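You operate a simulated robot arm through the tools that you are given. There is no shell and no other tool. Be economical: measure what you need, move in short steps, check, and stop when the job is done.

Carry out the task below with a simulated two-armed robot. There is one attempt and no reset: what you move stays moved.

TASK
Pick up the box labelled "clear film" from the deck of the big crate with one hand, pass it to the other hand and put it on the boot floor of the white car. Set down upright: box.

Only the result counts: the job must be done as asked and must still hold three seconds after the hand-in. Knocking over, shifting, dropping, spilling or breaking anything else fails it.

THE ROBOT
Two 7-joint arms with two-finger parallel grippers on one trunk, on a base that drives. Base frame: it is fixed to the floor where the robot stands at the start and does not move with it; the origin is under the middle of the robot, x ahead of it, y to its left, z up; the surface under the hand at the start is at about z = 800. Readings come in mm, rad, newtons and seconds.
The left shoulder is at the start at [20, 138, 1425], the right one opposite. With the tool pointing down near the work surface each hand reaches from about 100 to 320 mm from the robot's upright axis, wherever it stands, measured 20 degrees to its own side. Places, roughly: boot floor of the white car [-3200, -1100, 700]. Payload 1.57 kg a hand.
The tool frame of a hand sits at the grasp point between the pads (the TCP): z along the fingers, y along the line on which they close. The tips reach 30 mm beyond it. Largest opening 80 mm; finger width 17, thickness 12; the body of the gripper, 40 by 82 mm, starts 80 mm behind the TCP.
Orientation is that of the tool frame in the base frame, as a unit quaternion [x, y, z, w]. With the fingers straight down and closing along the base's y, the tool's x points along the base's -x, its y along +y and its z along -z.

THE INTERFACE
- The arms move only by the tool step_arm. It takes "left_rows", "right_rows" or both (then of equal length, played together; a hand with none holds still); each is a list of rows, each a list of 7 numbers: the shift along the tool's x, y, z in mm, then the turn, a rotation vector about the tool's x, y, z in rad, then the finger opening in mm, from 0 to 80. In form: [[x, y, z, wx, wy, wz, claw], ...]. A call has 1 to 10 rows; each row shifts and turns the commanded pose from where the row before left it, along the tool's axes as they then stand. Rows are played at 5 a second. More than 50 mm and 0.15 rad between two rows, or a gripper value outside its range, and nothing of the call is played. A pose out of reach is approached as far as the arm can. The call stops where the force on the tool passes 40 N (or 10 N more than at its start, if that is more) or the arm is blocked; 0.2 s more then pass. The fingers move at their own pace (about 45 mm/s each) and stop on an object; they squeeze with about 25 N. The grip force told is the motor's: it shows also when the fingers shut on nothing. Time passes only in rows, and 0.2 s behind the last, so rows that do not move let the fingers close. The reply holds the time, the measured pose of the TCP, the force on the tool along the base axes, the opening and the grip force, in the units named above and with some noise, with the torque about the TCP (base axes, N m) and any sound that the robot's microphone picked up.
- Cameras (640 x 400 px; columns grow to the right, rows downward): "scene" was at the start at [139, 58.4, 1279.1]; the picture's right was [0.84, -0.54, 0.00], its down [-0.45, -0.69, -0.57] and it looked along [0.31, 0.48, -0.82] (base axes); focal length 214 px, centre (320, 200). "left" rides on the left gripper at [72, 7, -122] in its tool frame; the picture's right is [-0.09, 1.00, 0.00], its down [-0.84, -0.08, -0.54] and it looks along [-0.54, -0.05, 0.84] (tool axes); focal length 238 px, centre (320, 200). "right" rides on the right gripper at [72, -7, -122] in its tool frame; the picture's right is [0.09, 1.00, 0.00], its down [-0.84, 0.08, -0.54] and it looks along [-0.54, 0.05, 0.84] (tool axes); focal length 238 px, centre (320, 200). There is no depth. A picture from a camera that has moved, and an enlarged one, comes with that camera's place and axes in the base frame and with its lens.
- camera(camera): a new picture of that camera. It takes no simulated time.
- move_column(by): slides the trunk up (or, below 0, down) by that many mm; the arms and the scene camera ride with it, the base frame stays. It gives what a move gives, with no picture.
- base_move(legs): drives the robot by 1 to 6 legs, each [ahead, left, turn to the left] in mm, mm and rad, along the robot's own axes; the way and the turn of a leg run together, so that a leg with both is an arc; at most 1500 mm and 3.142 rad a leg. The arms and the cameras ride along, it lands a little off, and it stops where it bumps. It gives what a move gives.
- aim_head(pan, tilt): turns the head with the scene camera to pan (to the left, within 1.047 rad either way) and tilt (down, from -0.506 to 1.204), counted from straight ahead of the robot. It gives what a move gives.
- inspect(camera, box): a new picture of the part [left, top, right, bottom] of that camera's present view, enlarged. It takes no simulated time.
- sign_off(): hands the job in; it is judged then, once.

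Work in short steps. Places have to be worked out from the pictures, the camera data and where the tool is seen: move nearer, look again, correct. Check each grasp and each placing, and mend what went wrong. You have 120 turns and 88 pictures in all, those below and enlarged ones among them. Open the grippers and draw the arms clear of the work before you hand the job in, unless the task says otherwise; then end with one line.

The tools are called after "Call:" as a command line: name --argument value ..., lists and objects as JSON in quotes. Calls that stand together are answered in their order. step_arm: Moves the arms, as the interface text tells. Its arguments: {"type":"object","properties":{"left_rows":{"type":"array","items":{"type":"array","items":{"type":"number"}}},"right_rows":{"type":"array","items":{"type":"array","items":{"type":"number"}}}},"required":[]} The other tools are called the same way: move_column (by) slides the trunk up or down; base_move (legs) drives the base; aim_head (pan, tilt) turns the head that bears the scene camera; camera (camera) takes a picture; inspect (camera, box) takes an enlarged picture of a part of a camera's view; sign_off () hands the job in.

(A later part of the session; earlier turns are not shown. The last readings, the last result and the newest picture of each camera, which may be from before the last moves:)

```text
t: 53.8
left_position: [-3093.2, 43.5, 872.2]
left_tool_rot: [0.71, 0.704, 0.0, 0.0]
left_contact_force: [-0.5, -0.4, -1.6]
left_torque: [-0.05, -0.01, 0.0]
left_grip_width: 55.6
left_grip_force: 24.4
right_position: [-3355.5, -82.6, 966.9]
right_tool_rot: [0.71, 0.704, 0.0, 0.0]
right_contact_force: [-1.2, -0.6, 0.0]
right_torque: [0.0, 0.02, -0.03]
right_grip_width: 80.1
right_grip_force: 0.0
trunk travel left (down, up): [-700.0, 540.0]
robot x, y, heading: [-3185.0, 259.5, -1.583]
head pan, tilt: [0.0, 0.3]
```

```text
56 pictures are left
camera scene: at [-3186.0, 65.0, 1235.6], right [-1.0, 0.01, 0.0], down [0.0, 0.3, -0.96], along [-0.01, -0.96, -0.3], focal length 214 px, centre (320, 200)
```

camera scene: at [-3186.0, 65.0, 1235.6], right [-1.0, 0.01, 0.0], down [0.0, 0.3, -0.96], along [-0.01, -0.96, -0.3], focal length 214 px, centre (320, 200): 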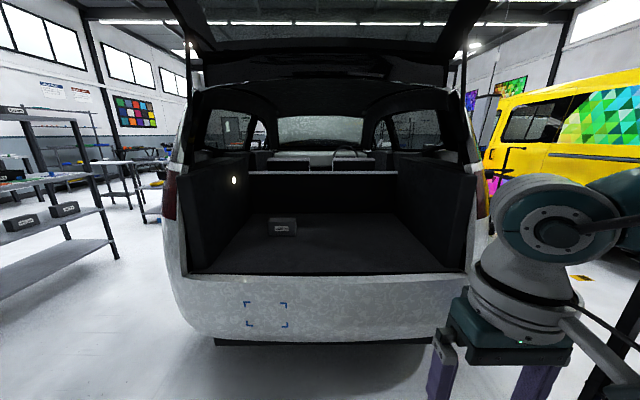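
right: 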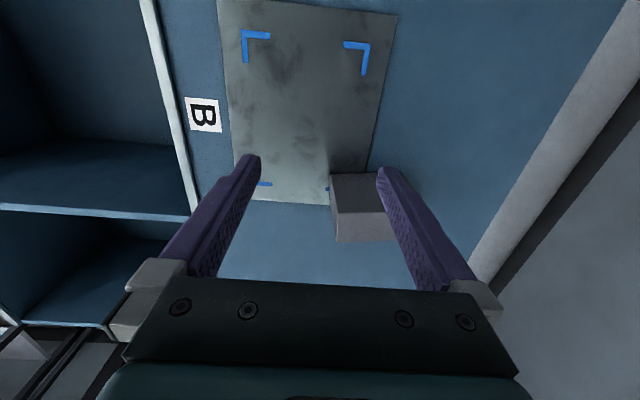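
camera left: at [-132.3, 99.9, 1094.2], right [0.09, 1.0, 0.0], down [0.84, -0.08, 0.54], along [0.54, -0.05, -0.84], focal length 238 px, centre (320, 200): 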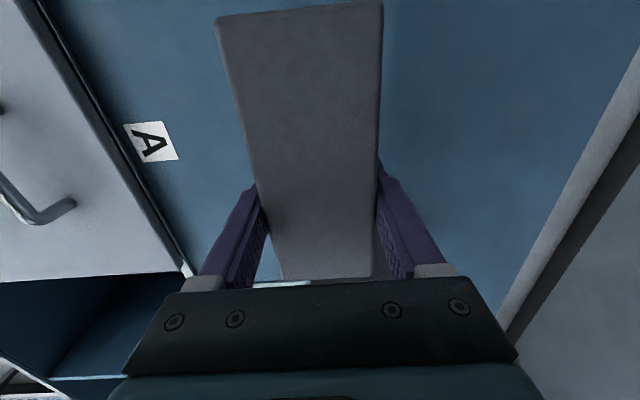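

The boot floor spans about x -3770…-2660 and y -1360…-674, flush with the sill, with another small box near (-2978,-1003) to avoid. I'll do the handover here in free space. The left hand brings the box forward and yaws it 0.6 rad, and the right hand retreats with the same yaw.

Call:
step_arm --left_rows '[[-36, -23, -7, 0, 0, 0, 0], [-36, -23, -7, 0, 0, 0, 0], [-36, -23, -7, 0, 0, 0, 0], [-36, -23, -7, 0, 0, 0, 0], [0, 0, 0, 0, 0, -0.15, 0], [0, 0, 0, 0, 0, -0.15, 0], [0, 0, 0, 0, 0, -0.15, 0], [0, 0, 0, 0, 0, -0.15, 0]]' --right_rows '[[35.5, -20, -6, 0, 0, 0, 80], [35.5, -20, -6, 0, 0, 0, 80], [35.5, -20, -6, 0, 0, 0, 80], [35.5, -20, -6, 0, 0, 0, 80], [0, 0, 0, 0, 0, -0.15, 80], [0, 0, 0, 0, 0, -0.15, 80], [0, 0, 0, 0, 0, -0.15, 80], [0, 0, 0, 0, 0, -0.15, 80]]'

Call:
step_arm --right_rows '[[0, 0, 0, 0, -0.15, 0, 80], [0, 0, 0, 0, -0.15, 0, 80], [0, 0, 0, 0, -0.15, 0, 80], [0, 0, 0, 0, -0.15, 0, 80], [0, 0, 0, 0, -0.15, 0, 80], [0, 0, 0, 0, -0.15, 0, 80], [0, 0, 0, 0, -0.15, 0, 80]]'

Call:
aim_head --pan -0.1 --tilt 1.0

Call:
camera --camera "scene"

Call:
camera --camera "right"

```text
t: 55.6
left_position: [-3184.8, -99.6, 900.8]
left_tool_rot: [0.47, 0.883, 0.0, 0.0]
left_contact_force: [0.8, -0.4, -2.2]
left_torque: [-0.04, -0.03, 0.02]
left_grip_width: 56.0
left_grip_force: 25.1
right_position: [-3433.2, 59.6, 989.8]
right_tool_rot: [0.469, 0.883, 0.0, 0.0]
right_contact_force: [-0.1, -0.3, -0.2]
right_torque: [0.06, 0.02, -0.01]
right_grip_width: 80.0
right_grip_force: 0.1
trunk travel left (down, up): [-700.0, 540.0]
robot x, y, heading: [-3181.2, 261.8, -1.576]
head pan, tilt: [0.0, 0.3]
```

```text
t: 57.2
left_position: [-3186.6, -99.6, 900.6]
left_tool_rot: [0.472, 0.881, -0.001, 0.0]
left_contact_force: [0.8, -0.4, -2.3]
left_torque: [-0.04, 0.01, -0.01]
left_grip_width: 55.9
left_grip_force: 25.3
right_position: [-3457.6, 60.2, 1027.1]
right_tool_rot: [0.407, 0.763, -0.236, 0.443]
right_contact_force: [-0.7, -0.3, 0.8]
right_torque: [-0.02, -0.01, -0.02]
right_grip_width: 79.8
right_grip_force: 0.0
right hand out of reach, approached as far as the arm can: row 4, 5, 6, 7
trunk travel left (down, up): [-700.0, 540.0]
robot x, y, heading: [-3182.3, 259.6, -1.585]
head pan, tilt: [0.0, 0.3]
```

```text
t: 58.2
left_position: [-3185.5, -100.1, 900.1]
left_tool_rot: [0.47, 0.883, -0.001, 0.001]
left_contact_force: [-0.2, -0.3, -1.1]
left_torque: [-0.05, -0.02, 0.04]
left_grip_width: 55.8
left_grip_force: 25.2
right_position: [-3457.6, 60.3, 1027.8]
right_tool_rot: [0.408, 0.764, -0.234, 0.441]
right_contact_force: [-0.3, 0.4, -0.4]
right_torque: [0.01, 0.01, -0.03]
right_grip_width: 80.2
right_grip_force: 0.1
trunk travel left (down, up): [-700.0, 540.0]
robot x, y, heading: [-3184.0, 260.9, -1.583]
head pan, tilt: [-0.099, 1.0]
```

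```text
55 pictures are left
camera scene: at [-3196.6, 85.9, 1180.8], right [-0.99, 0.16, 0.0], down [0.13, 0.79, -0.59], along [-0.09, -0.59, -0.8], focal length 214 px, centre (320, 200)
```

scene: 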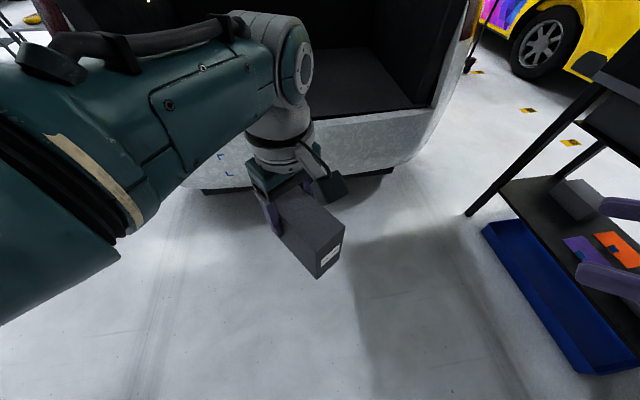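

```text
54 pictures are left
camera right: at [-3541.3, 173.5, 1025.7], right [0.8, 0.59, -0.08], down [0.03, 0.08, 1.0], along [0.6, -0.8, 0.05], focal length 238 px, centre (320, 200)
```

right: 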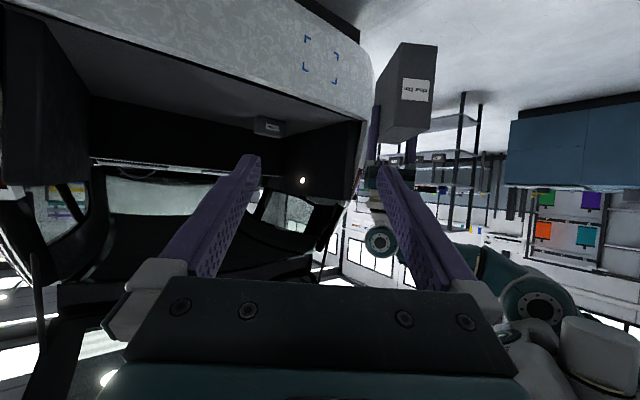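

The right hand has the planned 60° pitch. I'll move it in stages to a pre-grasp about 120 mm back along its axis from the grasp point (-3208,-67,863).

Call:
step_arm --right_rows '[[0, 0, 43, 0, 0, 0, 80], [0, 0, 43, 0, 0, 0, 80], [7, 45.5, 0, 0, 0, 0, 80], [7, 45.5, 0, 0, 0, 0, 80], [7, 45.5, 0, 0, 0, 0, 80], [0, 0, 43, 0, 0, 0, 80], [0, 0, 43, 0, 0, 0, 80]]'

Call:
camera --camera "right"

Call:
camera --camera "scene"

```text
t: 59.8
left_position: [-3186.6, -99.0, 900.6]
left_tool_rot: [0.471, 0.882, 0.0, 0.001]
left_contact_force: [-0.9, 0.0, -2.3]
left_torque: [-0.02, 0.0, 0.0]
left_grip_width: 55.8
left_grip_force: 24.9
right_position: [-3402.3, 32.7, 1072.2]
right_tool_rot: [0.407, 0.764, -0.236, 0.442]
right_contact_force: [-0.3, -0.3, -0.1]
right_torque: [0.03, -0.01, -0.02]
right_grip_width: 80.0
right_grip_force: 0.0
right hand out of reach, approached as far as the arm can: row 1, 2, 3, 4, 5, 6, 7
trunk travel left (down, up): [-700.0, 540.0]
robot x, y, heading: [-3187.8, 257.7, -1.581]
head pan, tilt: [-0.099, 1.0]
```

```text
53 pictures are left
camera right: at [-3485.5, 145.1, 1070.7], right [0.8, 0.59, -0.08], down [0.03, 0.09, 1.0], along [0.6, -0.8, 0.05], focal length 238 px, centre (320, 200)
```

right: 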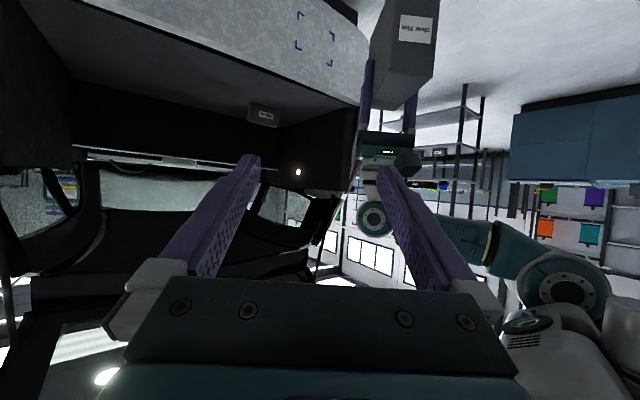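

```text
52 pictures are left
camera scene: at [-3196.7, 87.6, 1178.5], right [-0.99, 0.16, 0.0], down [0.13, 0.81, -0.57], along [-0.09, -0.56, -0.82], focal length 214 px, centre (320, 200)
```

scene: 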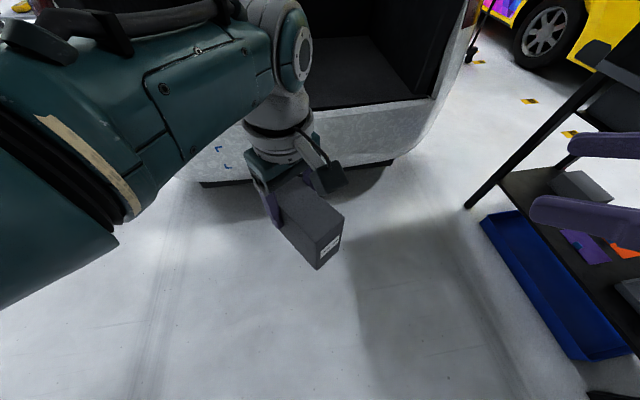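

The right arm is too folded at this height. I'll lower the left hand with the box by 120 and bring the right down too, so its wrist sits farther from the shoulder.

Call:
step_arm --left_rows '[[0, 0, 30, 0, 0, 0, 0], [0, 0, 30, 0, 0, 0, 0], [0, 0, 30, 0, 0, 0, 0], [0, 0, 30, 0, 0, 0, 0], [0, 0, 0, 0, 0, 0, 0]]' --right_rows '[[30, 0, 17, 0, 0, 0, 80], [30, 0, 17, 0, 0, 0, 80], [30, 0, 17, 0, 0, 0, 80], [30, 0, 17, 0, 0, 0, 80], [0, 0, 0, 0, 0, 0, 80]]'

```text
t: 61.0
left_position: [-3161.8, -62.5, 814.3]
left_tool_rot: [0.472, 0.882, 0.0, 0.0]
left_contact_force: [-0.2, -0.1, -0.8]
left_torque: [-0.01, -0.03, 0.01]
left_grip_width: 55.7
left_grip_force: 25.3
left hand out of reach, approached as far as the arm can: row 2, 3, 4
right_position: [-3461.0, 41.8, 1026.0]
right_tool_rot: [0.408, 0.763, -0.235, 0.442]
right_contact_force: [0.1, 0.4, -0.7]
right_torque: [0.04, 0.0, 0.05]
right_grip_width: 79.8
right_grip_force: 0.0
right hand out of reach, approached as far as the arm can: row 1, 2, 3, 4
trunk travel left (down, up): [-700.0, 540.0]
robot x, y, heading: [-3184.3, 258.1, -1.587]
head pan, tilt: [-0.099, 1.0]
```

The arm's reach is limited, so I'll change the layout. The box will lie along the robot's lateral axis, so each hand can approach from its own side. I'll raise the left hand and bring the right forward, then yaw both by a further 0.97 rad.

Call:
step_arm --left_rows '[[4.6, -9.6, -37.7, 0, 0, 0, 0], [4.6, -9.6, -37.7, 0, 0, 0, 0], [4.6, -9.6, -37.7, 0, 0, 0, 0], [4.6, -9.6, -37.7, 0, 0, 0, 0], [4.6, -9.6, -37.7, 0, 0, 0, 0], [4.6, -9.6, -37.7, 0, 0, 0, 0]]' --right_rows '[[-16, -4, 14, 0, 0, 0, 80], [-16, -4, 14, 0, 0, 0, 80], [-16, -4, 14, 0, 0, 0, 80], [-16, -4, 14, 0, 0, 0, 80], [-16, -4, 14, 0, 0, 0, 80], [-16, -4, 14, 0, 0, 0, 80]]'

Call:
step_arm --left_rows '[[0, 0, 0, 0, 0, -0.139, 0], [0, 0, 0, 0, 0, -0.139, 0], [0, 0, 0, 0, 0, -0.139, 0], [0, 0, 0, 0, 0, -0.139, 0], [0, 0, 0, 0, 0, -0.139, 0], [0, 0, 0, 0, 0, -0.139, 0], [0, 0, 0, 0, 0, -0.139, 0]]' --right_rows '[[0, 0, 0, -0.12, 0, -0.0686, 80], [0, 0, 0, -0.12, 0, -0.0686, 80], [0, 0, 0, -0.12, 0, -0.0686, 80], [0, 0, 0, -0.12, 0, -0.0686, 80], [0, 0, 0, -0.12, 0, -0.0686, 80], [0, 0, 0, -0.12, 0, -0.0686, 80], [0, 0, 0, -0.12, 0, -0.0686, 80]]'

Call:
camera --camera "scene"

Call:
camera --camera "right"

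```text
t: 62.4
left_position: [-3225.0, -71.1, 1040.1]
left_tool_rot: [0.472, 0.882, 0.0, 0.001]
left_contact_force: [0.6, 1.4, -2.4]
left_torque: [-0.06, -0.02, 0.0]
left_grip_width: 55.6
left_grip_force: 24.9
right_position: [-3429.4, -61.0, 1075.6]
right_tool_rot: [0.407, 0.765, -0.233, 0.441]
right_contact_force: [0.7, 0.3, 0.7]
right_torque: [-0.03, 0.0, -0.01]
right_grip_width: 80.0
right_grip_force: 0.0
right hand out of reach, approached as far as the arm can: row 3, 4, 5, 6
trunk travel left (down, up): [-700.0, 540.0]
robot x, y, heading: [-3187.2, 260.9, -1.582]
head pan, tilt: [-0.099, 1.0]
```

```text
t: 64.0
left_position: [-3224.8, -72.0, 1039.5]
left_tool_rot: [0.003, 1.0, 0.0, 0.0]
left_contact_force: [-0.1, -0.3, -1.9]
left_torque: [-0.01, -0.05, -0.01]
left_grip_width: 55.7
left_grip_force: 25.2
right_position: [-3458.4, -54.6, 1075.2]
right_tool_rot: [0.174, 0.846, -0.104, 0.492]
right_contact_force: [0.1, -0.3, -0.5]
right_torque: [0.02, 0.0, 0.0]
right_grip_width: 80.1
right_grip_force: 0.1
right hand out of reach, approached as far as the arm can: row 1, 2, 3, 4
trunk travel left (down, up): [-700.0, 540.0]
robot x, y, heading: [-3183.9, 262.3, -1.578]
head pan, tilt: [-0.099, 1.0]
```

```text
51 pictures are left
camera scene: at [-3192.6, 89.0, 1176.2], right [-0.99, 0.11, 0.0], down [0.09, 0.84, -0.54], along [-0.06, -0.54, -0.84], focal length 214 px, centre (320, 200)
```

scene: 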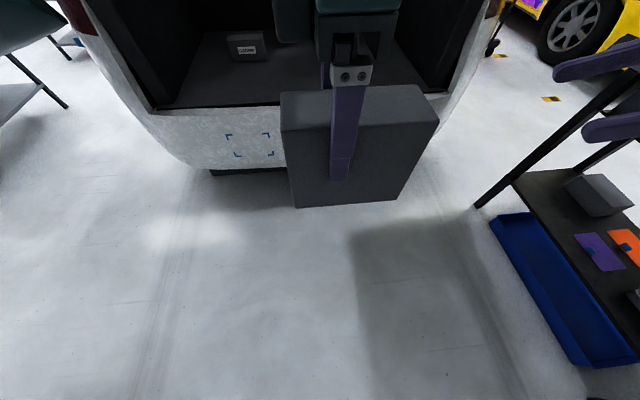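

```text
50 pictures are left
camera right: at [-3591.5, -5.4, 1073.1], right [0.35, 0.93, -0.08], down [-0.02, 0.1, 0.99], along [0.94, -0.35, 0.05], focal length 238 px, centre (320, 200)
```

right: 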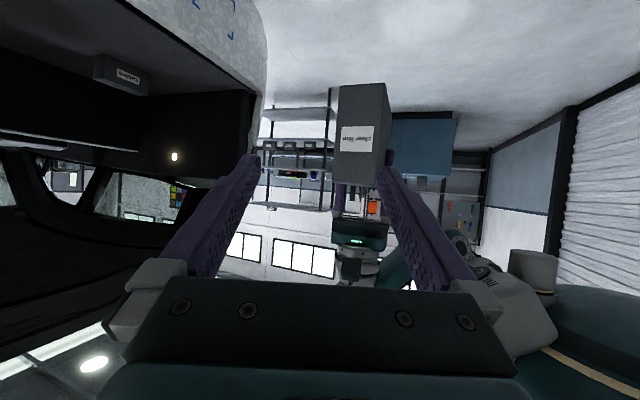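

The geometry works now. The right hand needs another 0.41 rad of yaw to point squarely at the box's end.

Call:
step_arm --right_rows '[[0, 0, 0, -0.119, 0, -0.0677, 80], [0, 0, 0, -0.119, 0, -0.0677, 80], [0, 0, 0, -0.119, 0, -0.0677, 80], [0, 0, 0, 0, 0, 0, 80]]'

```text
t: 64.7
left_position: [-3223.8, -71.8, 1038.1]
left_tool_rot: [0.004, 1.0, 0.001, 0.0]
left_contact_force: [0.0, -0.2, -1.7]
left_torque: [0.02, -0.03, -0.04]
left_grip_width: 55.8
left_grip_force: 24.8
right_position: [-3484.6, -41.0, 1077.4]
right_tool_rot: [0.112, 0.852, -0.051, 0.509]
right_contact_force: [1.0, -0.2, -0.1]
right_torque: [-0.02, -0.01, -0.01]
right_grip_width: 80.1
right_grip_force: 0.1
right hand out of reach, approached as far as the arm can: row 2, 3
trunk travel left (down, up): [-700.0, 540.0]
robot x, y, heading: [-3184.4, 259.6, -1.584]
head pan, tilt: [-0.099, 1.0]
stopped in row 3 (right hand): the arm was blocked; the commanded pose is now the measured one
```

The wrist was at the edge of its reach. I'll bring the hand closer to the box first, then finish the yaw.

Call:
step_arm --right_rows '[[-14.2, 5.5, 31.4, 0, 0, 0, 80], [-14.2, 5.5, 31.4, 0, 0, 0, 80], [-14.2, 5.5, 31.4, 0, 0, 0, 80], [0, 0, 0, -0.101, 0.003, -0.055, 80], [0, 0, 0, -0.101, 0.003, -0.055, 80], [0, 0, 0, 0, 0, 0, 80]]'

Call:
camera --camera "right"

```text
t: 65.7
left_position: [-3223.9, -72.3, 1039.9]
left_tool_rot: [0.004, 1.0, 0.0, 0.001]
left_contact_force: [0.5, 0.0, -2.5]
left_torque: [-0.02, -0.01, -0.01]
left_grip_width: 55.8
left_grip_force: 25.3
right_position: [-3437.5, -43.4, 1066.5]
right_tool_rot: [0.198, 0.808, -0.084, 0.549]
right_contact_force: [-0.3, 0.3, -1.2]
right_torque: [0.0, 0.0, -0.01]
right_grip_width: 80.0
right_grip_force: 0.0
right hand out of reach, approached as far as the arm can: row 4, 5
trunk travel left (down, up): [-700.0, 540.0]
robot x, y, heading: [-3181.3, 261.0, -1.58]
head pan, tilt: [-0.099, 1.0]
stopped in row 5 (right hand): the arm was blocked; the commanded pose is now the measured one
```

```text
49 pictures are left
camera right: at [-3567.1, 8.9, 1046.2], right [0.38, 0.92, 0.0], down [-0.16, 0.07, 0.98], along [0.91, -0.38, 0.18], focal length 238 px, centre (320, 200)
```

right: 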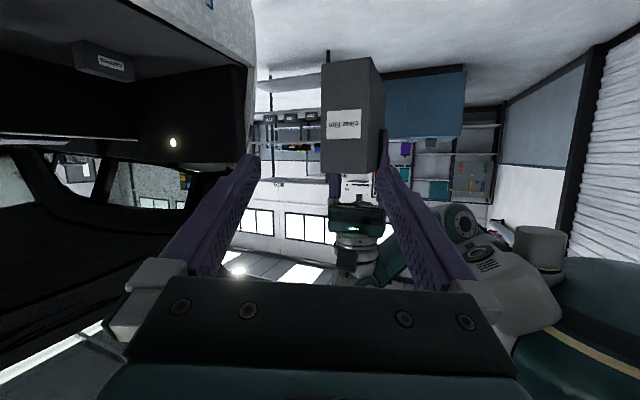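

The wrist is at its yaw limit, so I'll meet it partway. The left hand turns the box back to a yaw of about -0.6 rad and moves it slightly forward and down. The right hand takes the matching orientation.

Call:
step_arm --left_rows '[[0, -29, 15, 0, 0, 0, 0], [0, -29, 15, 0, 0, 0, 0], [0, 0, 0, 0, 0, 0.1485, 0], [0, 0, 0, 0, 0, 0.1485, 0], [0, 0, 0, 0, 0, 0.1485, 0], [0, 0, 0, 0, 0, 0.1485, 0]]' --right_rows '[[0, 0, 0, 0.096, 0.059, 0.002, 80], [0, 0, 0, 0.096, 0.059, 0.002, 80], [0, 0, 0, 0, 0, 0, 80], [0, 0, 0, 0, 0, 0, 80], [0, 0, 0, 0, 0, 0, 80], [0, 0, 0, 0, 0, 0, 80]]'

Call:
step_arm --right_rows '[[-4, 24, 25, 0, 0, 0, 80], [-4, 24, 25, 0, 0, 0, 80], [0, 0, 0, 0, 0, 0, 80]]'

Call:
camera --camera "right"

```text
t: 67.3
left_position: [-3220.8, -131.8, 1008.5]
left_tool_rot: [0.296, 0.955, 0.0, 0.002]
left_contact_force: [0.0, -0.1, -2.2]
left_torque: [-0.01, -0.08, 0.03]
left_grip_width: 55.8
left_grip_force: 25.1
right_position: [-3441.5, -16.6, 1040.0]
right_tool_rot: [0.293, 0.823, -0.114, 0.473]
right_contact_force: [0.2, 0.1, -0.2]
right_torque: [0.01, 0.03, 0.01]
right_grip_width: 80.0
right_grip_force: 0.1
trunk travel left (down, up): [-700.0, 540.0]
robot x, y, heading: [-3182.8, 255.2, -1.576]
head pan, tilt: [-0.099, 1.0]
stopped in row 6 (right hand): the arm was blocked; the commanded pose is now the measured one
```

```text
t: 68.1
left_position: [-3221.9, -129.9, 1009.5]
left_tool_rot: [0.296, 0.955, 0.0, 0.002]
left_contact_force: [0.4, 0.2, -2.7]
left_torque: [-0.03, -0.01, -0.01]
left_grip_width: 55.8
left_grip_force: 24.5
right_position: [-3376.2, -3.5, 1030.2]
right_tool_rot: [0.289, 0.825, -0.114, 0.472]
right_contact_force: [0.3, 0.8, 0.4]
right_torque: [0.02, 0.03, 0.0]
right_grip_width: 79.9
right_grip_force: 0.0
right hand out of reach, approached as far as the arm can: row 2
trunk travel left (down, up): [-700.0, 540.0]
robot x, y, heading: [-3182.5, 261.0, -1.579]
head pan, tilt: [-0.099, 1.0]
```

```text
48 pictures are left
camera right: at [-3493.9, 72.8, 1032.6], right [0.55, 0.84, 0.01], down [-0.02, 0.01, 1.0], along [0.84, -0.55, 0.02], focal length 238 px, centre (320, 200)
```

right: 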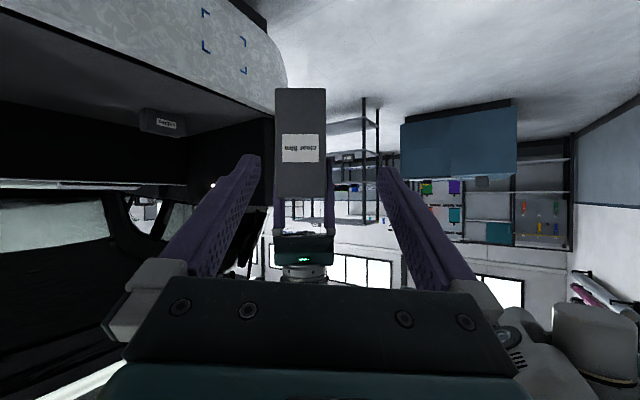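

The right hand is well aligned with the label end. I'll correct the small lateral, vertical and roll offsets, move in halfway and check.

Call:
step_arm --right_rows '[[-12, -9, 20, 0.0115, 0, -0.043, 80], [-12, -9, 20, 0.0115, 0, -0.043, 80], [-12, 0, 30, 0, 0, 0, 80], [0, 0, 0, 0, 0, 0, 80]]'

Call:
camera --camera "right"

```text
t: 69.1
left_position: [-3223.5, -130.8, 1009.7]
left_tool_rot: [0.296, 0.955, 0.0, 0.002]
left_contact_force: [0.2, -0.8, -1.6]
left_torque: [-0.01, -0.04, -0.02]
left_grip_width: 55.7
left_grip_force: 25.3
right_position: [-3355.8, -59.8, 1062.6]
right_tool_rot: [0.259, 0.835, -0.145, 0.463]
right_contact_force: [-0.7, -0.2, -1.2]
right_torque: [0.01, 0.0, -0.01]
right_grip_width: 80.2
right_grip_force: 0.1
right hand out of reach, approached as far as the arm can: row 1, 2, 3
trunk travel left (down, up): [-700.0, 540.0]
robot x, y, heading: [-3180.1, 256.8, -1.58]
head pan, tilt: [-0.099, 1.0]
```

```text
47 pictures are left
camera right: at [-3475.4, 14.1, 1066.3], right [0.52, 0.85, -0.08], down [0.03, 0.08, 1.0], along [0.85, -0.52, 0.01], focal length 238 px, centre (320, 200)
```

right: 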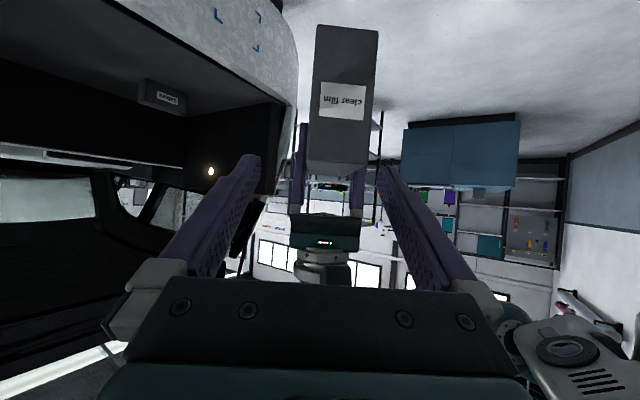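

The right wrist is hitting joint limits at this shallow pitch. Instead I'll lean both hands into a V. The left tilts the box nose-down about 26° with its wrist toward its own side, and the right takes a steeper 34° tilt, keeping the same grasp relation. I'll retract the right hand first.

Call:
step_arm --right_rows '[[1.5, -25, -21, 0, 0, 0, 80], [1.5, -25, -21, 0, 0, 0, 80], [0, 0, 0, 0, 0.15, 0, 80], [0, 0, 0, 0, 0.15, 0, 80], [0, 0, 0, 0, 0.15, 0, 80], [0, 0, 0, 0, 0, 0, 80]]'

Call:
step_arm --left_rows '[[10.5, 15.4, 20, 0, 0, 0, 0], [10.5, 15.4, 20, 0, 0, 0, 0], [10.5, 15.4, 20, 0, 0, 0, 0], [0, 0, 0, 0, 0.15, 0, 0], [0, 0, 0, 0, 0.15, 0, 0], [0, 0, 0, 0, 0.15, 0, 0], [0, 0, 0, 0, 0, 0, 0]]'

Call:
camera --camera "right"

Call:
camera --camera "scene"

```text
t: 69.9
left_position: [-3221.4, -130.8, 1008.9]
left_tool_rot: [0.296, 0.955, 0.0, 0.003]
left_contact_force: [0.6, -0.1, -2.0]
left_torque: [0.01, -0.02, 0.0]
left_grip_width: 55.9
left_grip_force: 24.8
right_position: [-3433.0, -28.4, 1024.4]
right_tool_rot: [0.378, 0.812, -0.08, 0.437]
right_contact_force: [0.1, 0.3, 0.6]
right_torque: [-0.01, 0.03, 0.01]
right_grip_width: 80.2
right_grip_force: 0.1
trunk travel left (down, up): [-700.0, 540.0]
robot x, y, heading: [-3183.7, 262.1, -1.58]
head pan, tilt: [-0.099, 1.0]
stopped in row 3 (right hand): the arm was blocked; the commanded pose is now the measured one
```

```text
t: 70.7
left_position: [-3203.9, -152.6, 1017.0]
left_tool_rot: [0.278, 0.956, -0.091, 0.034]
left_contact_force: [-0.1, -0.2, -2.8]
left_torque: [0.0, -0.05, 0.0]
left_grip_width: 55.8
left_grip_force: 25.0
right_position: [-3432.8, -28.8, 1024.4]
right_tool_rot: [0.377, 0.812, -0.08, 0.438]
right_contact_force: [0.2, 0.6, 0.1]
right_torque: [-0.04, -0.02, -0.04]
right_grip_width: 79.9
right_grip_force: 0.0
trunk travel left (down, up): [-700.0, 540.0]
robot x, y, heading: [-3186.6, 261.2, -1.578]
head pan, tilt: [-0.099, 1.0]
stopped in row 4 (left hand): the arm was blocked; the commanded pose is now the measured one
```

```text
46 pictures are left
camera right: at [-3540.6, 60.7, 1041.2], right [0.65, 0.75, 0.13], down [-0.02, -0.15, 0.99], along [0.76, -0.64, -0.08], focal length 238 px, centre (320, 200)
```

right: 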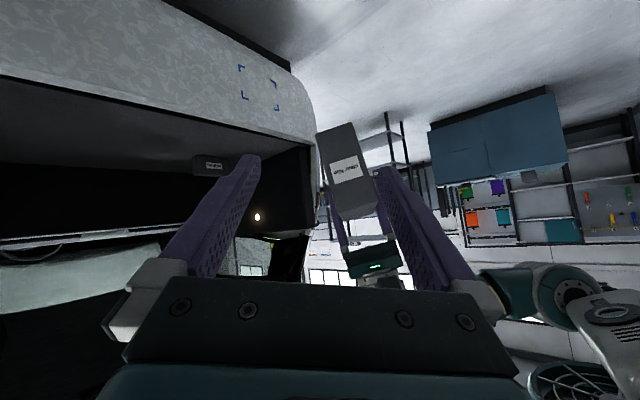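

```text
45 pictures are left
camera scene: at [-3190.9, 103.9, 1162.6], right [-0.99, 0.11, 0.0], down [0.1, 0.93, -0.35], along [-0.04, -0.34, -0.94], focal length 214 px, centre (320, 200)
```

scene: 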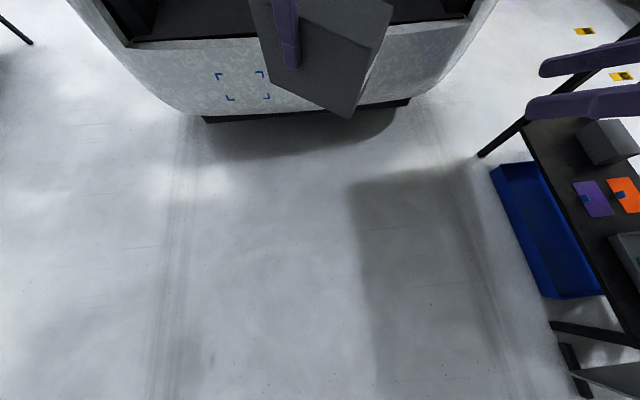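

The scene camera's pose has shifted even though the head angles read unchanged, so an arm is probably pressing on the head. I'll raise the head out of the way and look.

Call:
aim_head --pan 0.0 --tilt 0.3

Call:
camera --camera "scene"

Call:
aim_head --pan -0.8 --tilt 0.5

Call:
camera --camera "scene"

```text
t: 71.8
left_position: [-3203.4, -150.9, 1013.8]
left_tool_rot: [0.278, 0.956, -0.089, 0.037]
left_contact_force: [-0.1, -0.7, -2.4]
left_torque: [-0.02, 0.01, -0.02]
left_grip_width: 55.8
left_grip_force: 24.6
right_position: [-3433.2, -29.4, 1025.8]
right_tool_rot: [0.377, 0.812, -0.08, 0.439]
right_contact_force: [0.6, -0.1, 0.2]
right_torque: [-0.03, -0.02, -0.01]
right_grip_width: 79.8
right_grip_force: 0.1
trunk travel left (down, up): [-700.0, 540.0]
robot x, y, heading: [-3187.9, 261.1, -1.581]
head pan, tilt: [0.0, 0.3]
```

```text
44 pictures are left
camera scene: at [-3190.9, 104.1, 1162.5], right [-0.99, 0.11, 0.0], down [0.1, 0.93, -0.35], along [-0.04, -0.34, -0.94], focal length 214 px, centre (320, 200)
```

scene: 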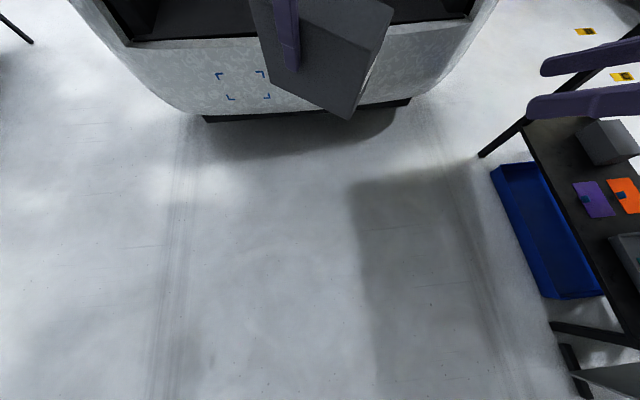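

```text
t: 72.9
left_position: [-3208.8, -148.2, 1013.9]
left_tool_rot: [0.282, 0.955, -0.087, 0.031]
left_contact_force: [-0.8, 0.8, -2.6]
left_torque: [-0.02, -0.03, 0.02]
left_grip_width: 55.8
left_grip_force: 24.5
right_position: [-3432.9, -30.2, 1026.7]
right_tool_rot: [0.377, 0.812, -0.081, 0.438]
right_contact_force: [0.1, 0.3, 0.3]
right_torque: [-0.01, 0.02, 0.01]
right_grip_width: 79.9
right_grip_force: 0.0
trunk travel left (down, up): [-700.0, 540.0]
robot x, y, heading: [-3182.5, 265.4, -1.578]
head pan, tilt: [-0.799, 0.499]
```

```text
43 pictures are left
camera scene: at [-3250.7, 95.5, 1217.2], right [-0.69, 0.72, 0.0], down [0.35, 0.33, -0.88], along [-0.63, -0.61, -0.48], focal length 214 px, centre (320, 200)
```

scene: 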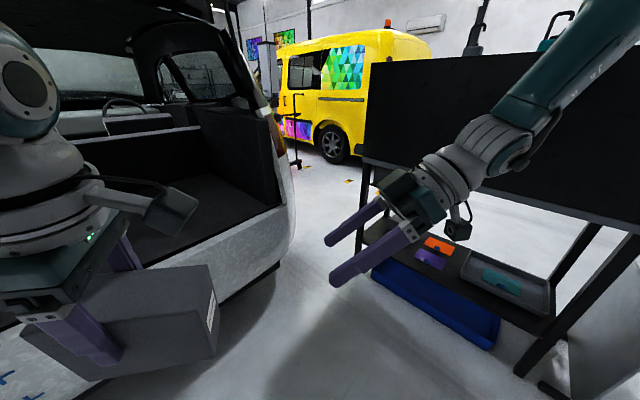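

The left forearm had been pressing on the head. I'll tilt the head up and out of the way, then send the left hand to a lower, nearer V-pose: TCP (-3222,-75,950), nose-down 0.45 rad.

Call:
aim_head --pan -0.8 --tilt -0.4

Call:
step_arm --left_rows '[[19, 21, 16.5, 0, 0, 0, 0], [19, 21, 16.5, 0, 0, 0, 0], [19, 21, 16.5, 0, 0, 0, 0], [0, 0, 0, -0.038, 0.14, -0.002, 0], [0, 0, 0, -0.038, 0.14, -0.002, 0], [0, 0, 0, -0.038, 0.14, -0.002, 0], [0, 0, 0, -0.038, 0.14, -0.002, 0], [0, 0, 0, 0, 0, 0, 0]]'

Call:
camera --camera "right"

Call:
camera --camera "scene"

```text
t: 74.1
left_position: [-3209.3, -147.7, 1014.8]
left_tool_rot: [0.283, 0.955, -0.088, 0.032]
left_contact_force: [-0.3, -0.1, -2.0]
left_torque: [-0.01, -0.04, -0.01]
left_grip_width: 56.1
left_grip_force: 25.2
right_position: [-3433.4, -29.7, 1026.1]
right_tool_rot: [0.377, 0.812, -0.081, 0.438]
right_contact_force: [-0.1, -0.1, -0.6]
right_torque: [0.01, 0.01, 0.0]
right_grip_width: 79.9
right_grip_force: 0.1
trunk travel left (down, up): [-700.0, 540.0]
robot x, y, heading: [-3184.4, 260.5, -1.58]
head pan, tilt: [-0.799, -0.4]
```

```text
t: 75.9
left_position: [-3213.8, -76.5, 946.8]
left_tool_rot: [0.285, 0.934, 0.067, -0.207]
left_contact_force: [0.5, 0.9, -2.5]
left_torque: [-0.03, -0.05, 0.0]
left_grip_width: 55.9
left_grip_force: 24.9
right_position: [-3434.0, -29.7, 1024.9]
right_tool_rot: [0.377, 0.812, -0.081, 0.438]
right_contact_force: [0.3, -0.6, -0.3]
right_torque: [0.03, -0.05, 0.01]
right_grip_width: 80.1
right_grip_force: 0.1
trunk travel left (down, up): [-700.0, 540.0]
robot x, y, heading: [-3184.2, 259.0, -1.581]
head pan, tilt: [-0.799, -0.4]
```

```text
42 pictures are left
camera right: at [-3540.7, 60.1, 1041.5], right [0.65, 0.75, 0.13], down [-0.02, -0.15, 0.99], along [0.76, -0.64, -0.08], focal length 238 px, centre (320, 200)
```

right: 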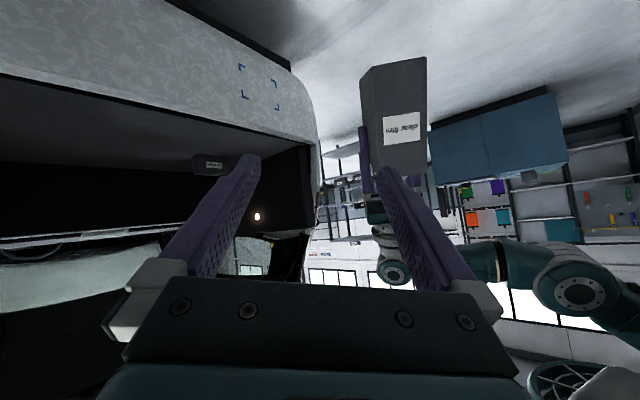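

```text
41 pictures are left
camera scene: at [-3237.9, 107.8, 1296.4], right [-0.69, 0.72, 0.0], down [-0.28, -0.27, -0.92], along [-0.67, -0.64, 0.39], focal length 214 px, centre (320, 200)
```

scene: 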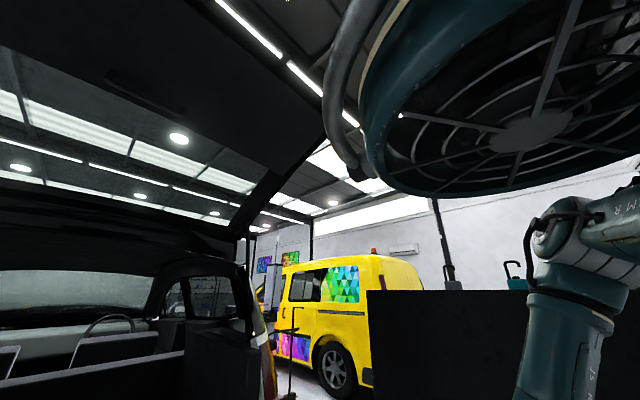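

The left pose was reached exactly. Now I'll turn the right hand to the matching 34° tilt and move it to a standoff about 140 mm back along its axis.

Call:
step_arm --right_rows '[[0, 0, 0, 0.0095, 0.108, -0.087, 80], [0, 0, 0, 0.0095, 0.108, -0.087, 80], [0, 0, 0, 0.0095, 0.108, -0.087, 80], [-19, 21.4, 6.5, 0, 0, 0, 80], [-19, 21.4, 6.5, 0, 0, 0, 80], [-19, 21.4, 6.5, 0, 0, 0, 80], [-19, 21.4, 6.5, 0, 0, 0, 80], [0, 0, 0, 0, 0, 0, 80]]'

Call:
camera --camera "right"

```text
t: 76.6
left_position: [-3210.9, -78.7, 946.5]
left_tool_rot: [0.281, 0.935, 0.065, -0.205]
left_contact_force: [1.1, -0.3, -2.4]
left_torque: [-0.07, -0.03, -0.05]
left_grip_width: 56.0
left_grip_force: 24.7
right_position: [-3437.6, 8.1, 994.1]
right_tool_rot: [0.396, 0.848, -0.051, 0.349]
right_contact_force: [0.9, -0.2, -0.4]
right_torque: [-0.02, -0.01, 0.01]
right_grip_width: 79.8
right_grip_force: 0.1
trunk travel left (down, up): [-700.0, 540.0]
robot x, y, heading: [-3186.4, 258.7, -1.581]
head pan, tilt: [-0.799, -0.4]
stopped in row 3 (right hand): the arm was blocked; the commanded pose is now the measured one
```

```text
40 pictures are left
camera right: at [-3540.9, 92.4, 1038.2], right [0.66, 0.74, 0.13], down [0.13, -0.28, 0.95], along [0.74, -0.61, -0.28], focal length 238 px, centre (320, 200)
```

right: 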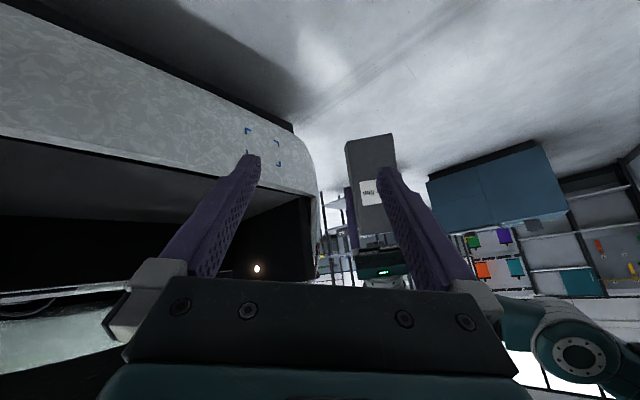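

The right wrist binds when leaning that far inward. I'll bring the right hand back nearly vertical, pitch first and then roll, and let the left hand take more of the relative angle.

Call:
step_arm --right_rows '[[0, 0, 0, 0, 0.13, 0, 80], [0, 0, 0, 0, 0.13, 0, 80], [0, 0, 0, 0, 0.13, 0, 80], [0, 0, 0, 0, 0.13, 0, 80], [0, 0, 0, 0, 0, 0, 80]]'

Call:
step_arm --right_rows '[[0, 0, 0, 0.028, 0, -0.09, 80], [0, 0, 0, 0.028, 0, -0.09, 80], [0, 0, 0, 0.028, 0, -0.09, 80], [0, 0, 0, 0, 0, 0, 80]]'

```text
t: 77.2
left_position: [-3209.1, -79.3, 946.6]
left_tool_rot: [0.28, 0.935, 0.065, -0.205]
left_contact_force: [-0.1, 0.1, -3.1]
left_torque: [-0.04, -0.04, 0.02]
left_grip_width: 55.9
left_grip_force: 25.3
right_position: [-3435.9, 17.4, 986.4]
right_tool_rot: [0.482, 0.813, -0.012, 0.327]
right_contact_force: [0.7, -0.5, 0.5]
right_torque: [-0.02, -0.05, -0.02]
right_grip_width: 80.1
right_grip_force: 0.0
trunk travel left (down, up): [-700.0, 540.0]
robot x, y, heading: [-3187.2, 261.0, -1.579]
head pan, tilt: [-0.799, -0.4]
stopped in row 2 (right hand): the arm was blocked; the commanded pose is now the measured one
```

```text
t: 78.2
left_position: [-3210.3, -77.8, 947.4]
left_tool_rot: [0.281, 0.935, 0.065, -0.205]
left_contact_force: [-0.4, 0.9, -1.4]
left_torque: [-0.04, -0.05, -0.04]
left_grip_width: 55.9
left_grip_force: 25.2
right_position: [-3436.2, 15.5, 987.0]
right_tool_rot: [0.38, 0.869, -0.092, 0.302]
right_contact_force: [0.2, 0.2, 0.6]
right_torque: [0.02, 0.01, 0.02]
right_grip_width: 80.2
right_grip_force: 0.0
trunk travel left (down, up): [-700.0, 540.0]
robot x, y, heading: [-3185.1, 262.2, -1.581]
head pan, tilt: [-0.799, -0.4]
```

Something is still obstructing the right arm, so I'll look at its configuration.

Call:
aim_head --pan -1.0 --tilt 0.1

Call:
camera --camera "scene"

Call:
camera --camera "left"

```text
t: 79.1
left_position: [-3210.1, -78.8, 946.5]
left_tool_rot: [0.281, 0.935, 0.065, -0.206]
left_contact_force: [-0.5, -1.3, -1.7]
left_torque: [-0.06, -0.06, 0.01]
left_grip_width: 55.9
left_grip_force: 24.6
right_position: [-3434.8, 16.6, 988.1]
right_tool_rot: [0.381, 0.869, -0.093, 0.302]
right_contact_force: [0.9, -0.3, -0.3]
right_torque: [0.01, -0.02, -0.02]
right_grip_width: 80.1
right_grip_force: 0.0
trunk travel left (down, up): [-700.0, 540.0]
robot x, y, heading: [-3186.8, 259.7, -1.576]
head pan, tilt: [-1.0, 0.099]
```

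```text
39 pictures are left
camera scene: at [-3262.8, 109.3, 1254.3], right [-0.53, 0.85, 0.0], down [0.08, 0.05, -1.0], along [-0.84, -0.53, -0.1], focal length 214 px, centre (320, 200)
```

scene: 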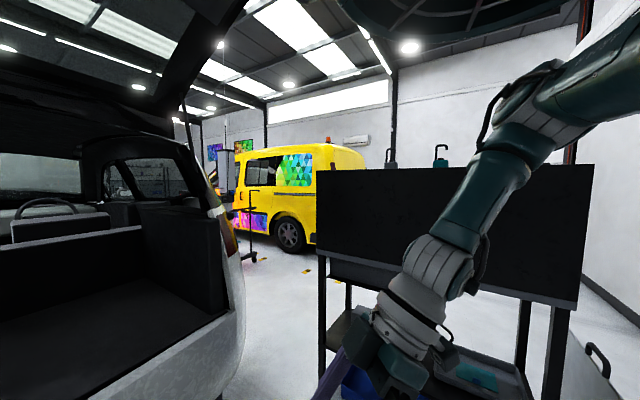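

```text
38 pictures are left
camera left: at [-3218.3, -65.4, 1087.1], right [0.62, 0.78, -0.03], down [0.78, -0.61, 0.14], along [0.09, -0.11, -0.99], focal length 238 px, centre (320, 200)
```

left: 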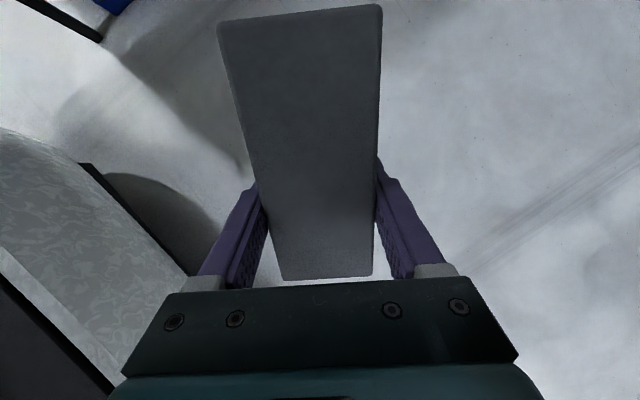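

The right arm is clear of collisions, so its wrist limits are what stop the inward lean. I'll lean the left to about 0.8 rad and pull it nearer, and use a nearly vertical right hand.

Call:
aim_head --pan -0.8 --tilt -0.45

Call:
step_arm --left_rows '[[5.8, 19, 18.2, 0, 0, 0, 0], [5.8, 19, 18.2, 0, 0, 0, 0], [5.8, 19, 18.2, 0, 0, 0, 0], [0, 0, 0, 0, 0.12, 0, 0], [0, 0, 0, 0, 0.12, 0, 0], [0, 0, 0, 0, 0.12, 0, 0], [0, 0, 0, 0, 0, 0, 0]]' --right_rows '[[0, 0, 0, 0, 0.1, 0, 80], [0, 0, 0, 0, 0.1, 0, 80], [0, 0, 0, 0, 0.1, 0, 80], [0, 0, 0, 0, 0.1, 0, 80], [0, 0, 0, 0, 0, 0, 80], [0, 0, 0, 0, 0, 0, 80], [0, 0, 0, 0, 0, 0, 80]]'

```text
t: 80.1
left_position: [-3210.4, -79.5, 946.3]
left_tool_rot: [0.282, 0.935, 0.065, -0.205]
left_contact_force: [-0.4, 0.7, -3.1]
left_torque: [-0.04, -0.05, 0.0]
left_grip_width: 55.7
left_grip_force: 25.1
right_position: [-3435.8, 16.5, 987.1]
right_tool_rot: [0.381, 0.869, -0.092, 0.302]
right_contact_force: [0.0, -1.3, 1.2]
right_torque: [0.06, -0.04, 0.02]
right_grip_width: 80.1
right_grip_force: 0.0
trunk travel left (down, up): [-700.0, 540.0]
robot x, y, heading: [-3182.6, 259.4, -1.579]
head pan, tilt: [-0.799, -0.45]
```

```text
t: 80.9
left_position: [-3165.5, -30.6, 895.6]
left_tool_rot: [0.261, 0.949, 0.063, -0.164]
left_contact_force: [-0.6, -0.2, -2.4]
left_torque: [-0.02, -0.06, 0.06]
left_grip_width: 56.0
left_grip_force: 25.7
right_position: [-3431.7, 27.2, 980.7]
right_tool_rot: [0.472, 0.85, -0.028, 0.233]
right_contact_force: [0.4, 0.0, -0.4]
right_torque: [-0.02, -0.02, 0.0]
right_grip_width: 80.2
right_grip_force: 0.0
trunk travel left (down, up): [-700.0, 540.0]
robot x, y, heading: [-3182.9, 259.5, -1.58]
head pan, tilt: [-0.799, -0.45]
stopped in row 3 (right hand): the arm was blocked; the commanded pose is now the measured one
```

The inward-yaw limit eases when the right hand is nearer the centre line. I'll shift the handover toward the robot's left: left TCP near (-3123,-10,905) with a lean of 0.8. The right hand rises and crosses above the box.

Call:
step_arm --left_rows '[[-10.5, 19.3, -9, 0, 0, 0, 0], [-10.5, 19.3, -9, 0, 0, 0, 0], [0, 0, 0, 0, 0.112, 0.0165, 0], [0, 0, 0, 0, 0.112, 0.0165, 0], [0, 0, 0, 0, 0.112, 0.0165, 0], [0, 0, 0, 0, 0.112, 0.0165, 0], [0, 0, 0, 0, 0, 0, 0]]' --right_rows '[[-17, 7, -36, 0, 0, 0, 80], [-17, 7, -36, 0, 0, 0, 80], [0, 0, 0, 0, 0, 0, 80], [-18, 32.6, 14.8, 0, 0, 0, 80], [-18, 32.6, 14.8, 0, 0, 0, 80], [-18, 32.6, 14.8, 0, 0, 0, 80], [0, 0, 0, 0, 0, 0, 80]]'

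Call:
camera --camera "right"

```text
t: 81.4
left_position: [-3144.4, -18.5, 903.9]
left_tool_rot: [0.263, 0.947, 0.064, -0.172]
left_contact_force: [-0.3, 0.8, -2.2]
left_torque: [0.01, -0.05, 0.0]
left_grip_width: 55.9
left_grip_force: 24.6
right_position: [-3395.6, 38.9, 1020.3]
right_tool_rot: [0.532, 0.784, 0.018, 0.318]
right_contact_force: [0.2, 0.2, -0.1]
right_torque: [0.03, -0.01, 0.01]
right_grip_width: 80.1
right_grip_force: 0.1
trunk travel left (down, up): [-700.0, 540.0]
robot x, y, heading: [-3183.7, 264.8, -1.584]
head pan, tilt: [-0.799, -0.45]
stopped in row 2 (right hand): the arm was blocked; the commanded pose is now the measured one
```

```text
37 pictures are left
camera right: at [-3479.9, 133.7, 1081.1], right [0.8, 0.51, 0.32], down [-0.03, -0.51, 0.86], along [0.6, -0.7, -0.39], focal length 238 px, centre (320, 200)
```

right: 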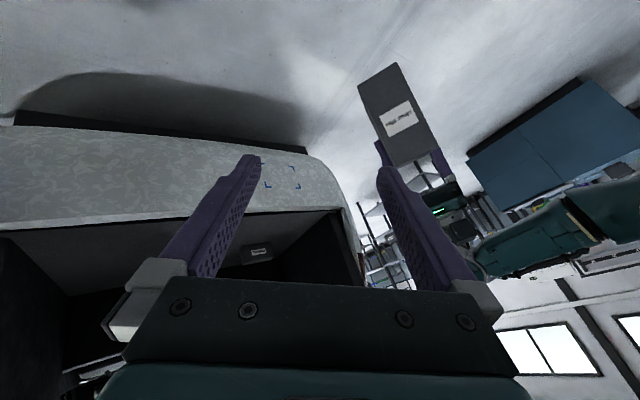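

The right arm is drifting into an awkward configuration. I'll bring it back to the known-good pose, pointing straight down and facing ahead.

Call:
step_arm --right_rows '[[0, 0, 0, 0.081, 0.0725, 0.061, 80], [0, 0, 0, 0.081, 0.0725, 0.061, 80], [0, 0, 0, 0.081, 0.0725, 0.061, 80], [0, 0, 0, 0.081, 0.0725, 0.061, 80], [0, 0, 0, 0.081, 0.0725, 0.061, 80], [0, 0, 0, 0.081, 0.0725, 0.061, 80], [-40, 6, 0, 0, 0, 0, 80], [-40, 6, 0, 0, 0, 0, 80], [0, 0, 0, 0, 0, 0, 80]]'

```text
t: 82.5
left_position: [-3143.9, -17.0, 903.1]
left_tool_rot: [0.262, 0.947, 0.063, -0.172]
left_contact_force: [-1.0, -0.3, -1.7]
left_torque: [-0.06, -0.05, 0.0]
left_grip_width: 55.9
left_grip_force: 24.9
right_position: [-3398.5, 43.3, 1019.8]
right_tool_rot: [0.737, 0.663, 0.037, 0.124]
right_contact_force: [0.2, -0.6, -0.1]
right_torque: [0.0, 0.01, -0.02]
right_grip_width: 80.0
right_grip_force: 0.1
trunk travel left (down, up): [-700.0, 540.0]
robot x, y, heading: [-3179.0, 256.7, -1.587]
head pan, tilt: [-0.799, -0.45]
stopped in row 5 (right hand): the arm was blocked; the commanded pose is now the measured one
```

The right wrist is simply too close to its own shoulder at this height. I'll move it down and forward, then square it up.

Call:
step_arm --right_rows '[[-20, 0, 35, 0, 0, 0, 80], [-20, 0, 35, 0, 0, 0, 80], [-20, 0, 35, 0, 0, 0, 80], [0, 0, 0, 0.114, 0.062, -0.052, 80], [0, 0, 0, 0.114, 0.062, -0.052, 80], [0, 0, 0, 0, 0, 0, 80]]'

Call:
camera --camera "right"

```text
t: 83.0
left_position: [-3142.9, -17.5, 904.1]
left_tool_rot: [0.262, 0.947, 0.064, -0.172]
left_contact_force: [-0.3, -0.1, -2.7]
left_torque: [-0.03, -0.05, 0.0]
left_grip_width: 55.8
left_grip_force: 24.8
right_position: [-3420.4, 18.8, 972.3]
right_tool_rot: [0.823, 0.535, 0.063, 0.18]
right_contact_force: [0.4, -0.1, 0.0]
right_torque: [-0.04, 0.03, 0.01]
right_grip_width: 80.0
right_grip_force: 0.1
right hand out of reach, approached as far as the arm can: row 2
trunk travel left (down, up): [-700.0, 540.0]
robot x, y, heading: [-3182.7, 262.5, -1.58]
head pan, tilt: [-0.799, -0.45]
stopped in row 2 (right hand): the arm was blocked; the commanded pose is now the measured one
```

```text
36 pictures are left
camera right: at [-3432.0, 113.3, 1075.6], right [0.89, -0.28, 0.35], down [-0.45, -0.66, 0.61], along [0.07, -0.7, -0.71], focal length 238 px, centre (320, 200)
```

right: 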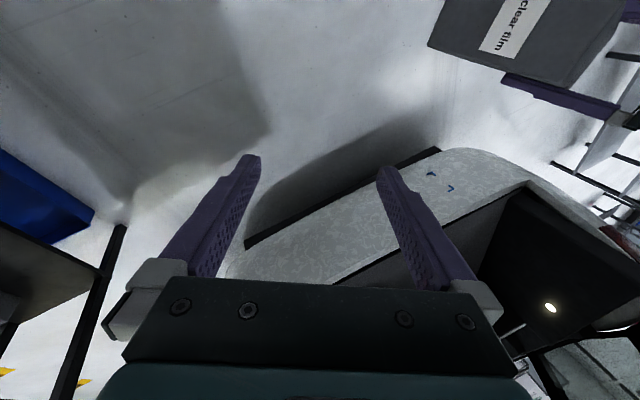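

I'll look at the right arm directly to see what constrains it.

Call:
aim_head --pan -1.04 --tilt 0.45

Call:
camera --camera "scene"

```text
t: 84.2
left_position: [-3142.6, -17.0, 904.0]
left_tool_rot: [0.262, 0.947, 0.063, -0.172]
left_contact_force: [0.1, 0.1, -1.6]
left_torque: [-0.04, -0.04, 0.01]
left_grip_width: 55.6
left_grip_force: 25.0
right_position: [-3421.4, 18.3, 972.9]
right_tool_rot: [0.823, 0.534, 0.062, 0.181]
right_contact_force: [-0.4, 0.4, -0.3]
right_torque: [-0.03, -0.02, -0.04]
right_grip_width: 80.1
right_grip_force: 0.2
trunk travel left (down, up): [-700.0, 540.0]
robot x, y, heading: [-3183.1, 261.8, -1.578]
head pan, tilt: [-1.04, 0.45]
```

```text
35 pictures are left
camera scene: at [-3264.6, 112.7, 1221.7], right [-0.5, 0.87, 0.0], down [0.38, 0.22, -0.9], along [-0.78, -0.45, -0.43], focal length 214 px, centre (320, 200)
```

scene: 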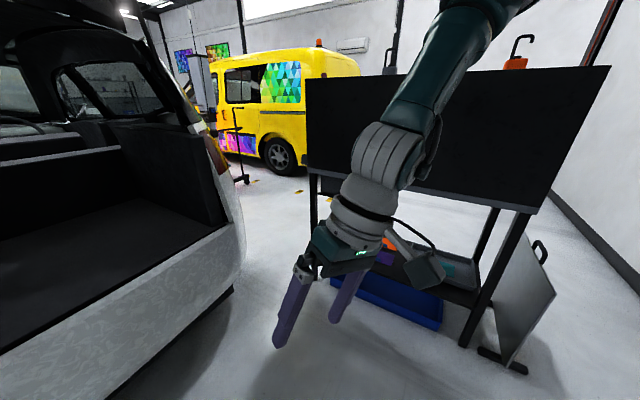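

The tool is nearly in line with the forearm, which is a wrist singularity. I'll translate forward and inward first to bend the arm away from it.

Call:
step_arm --right_rows '[[-20.7, 23.7, 11.4, 0, 0, 0, 80], [-20.7, 23.7, 11.4, 0, 0, 0, 80], [-20.7, 23.7, 11.4, 0, 0, 0, 80], [-20.7, 23.7, 11.4, 0, 0, 0, 80], [0, 0, 0, 0, 0, 0, 80]]'

```text
t: 84.7
left_position: [-3143.9, -17.6, 902.2]
left_tool_rot: [0.262, 0.948, 0.063, -0.172]
left_contact_force: [-0.2, 0.3, -2.8]
left_torque: [-0.04, -0.05, 0.02]
left_grip_width: 55.8
left_grip_force: 25.2
right_position: [-3431.0, 6.6, 964.9]
right_tool_rot: [0.88, 0.418, 0.089, 0.207]
right_contact_force: [0.5, -0.2, 0.5]
right_torque: [0.02, -0.02, 0.01]
right_grip_width: 79.6
right_grip_force: 0.1
right hand out of reach, approached as far as the arm can: row 2
trunk travel left (down, up): [-700.0, 540.0]
robot x, y, heading: [-3183.5, 259.5, -1.577]
head pan, tilt: [-1.04, 0.45]
stopped in row 2 (right hand): the arm was blocked; the commanded pose is now the measured one
```

I'll test a pure yaw back about the tool axis to see whether the arm moves freely.

Call:
step_arm --right_rows '[[0, 0, 0, 0, 0, -0.1, 80], [0, 0, 0, 0, 0, -0.1, 80], [0, 0, 0, 0, 0, -0.1, 80], [0, 0, 0, 0, 0, -0.1, 80], [0, 0, 0, 0, 0, -0.1, 80], [0, 0, 0, 0, 0, -0.1, 80], [0, 0, 0, 0, 0, 0, 80]]'

```text
t: 86.3
left_position: [-3143.1, -17.3, 904.0]
left_tool_rot: [0.262, 0.948, 0.064, -0.171]
left_contact_force: [0.8, 0.4, -1.1]
left_torque: [-0.04, -0.04, 0.01]
left_grip_width: 56.0
left_grip_force: 24.9
right_position: [-3431.9, 9.9, 964.8]
right_tool_rot: [0.719, 0.658, 0.026, 0.223]
right_contact_force: [0.7, 0.0, 0.5]
right_torque: [0.01, 0.0, 0.01]
right_grip_width: 80.0
right_grip_force: 0.1
trunk travel left (down, up): [-700.0, 540.0]
robot x, y, heading: [-3181.6, 256.7, -1.58]
head pan, tilt: [-1.04, 0.45]
```

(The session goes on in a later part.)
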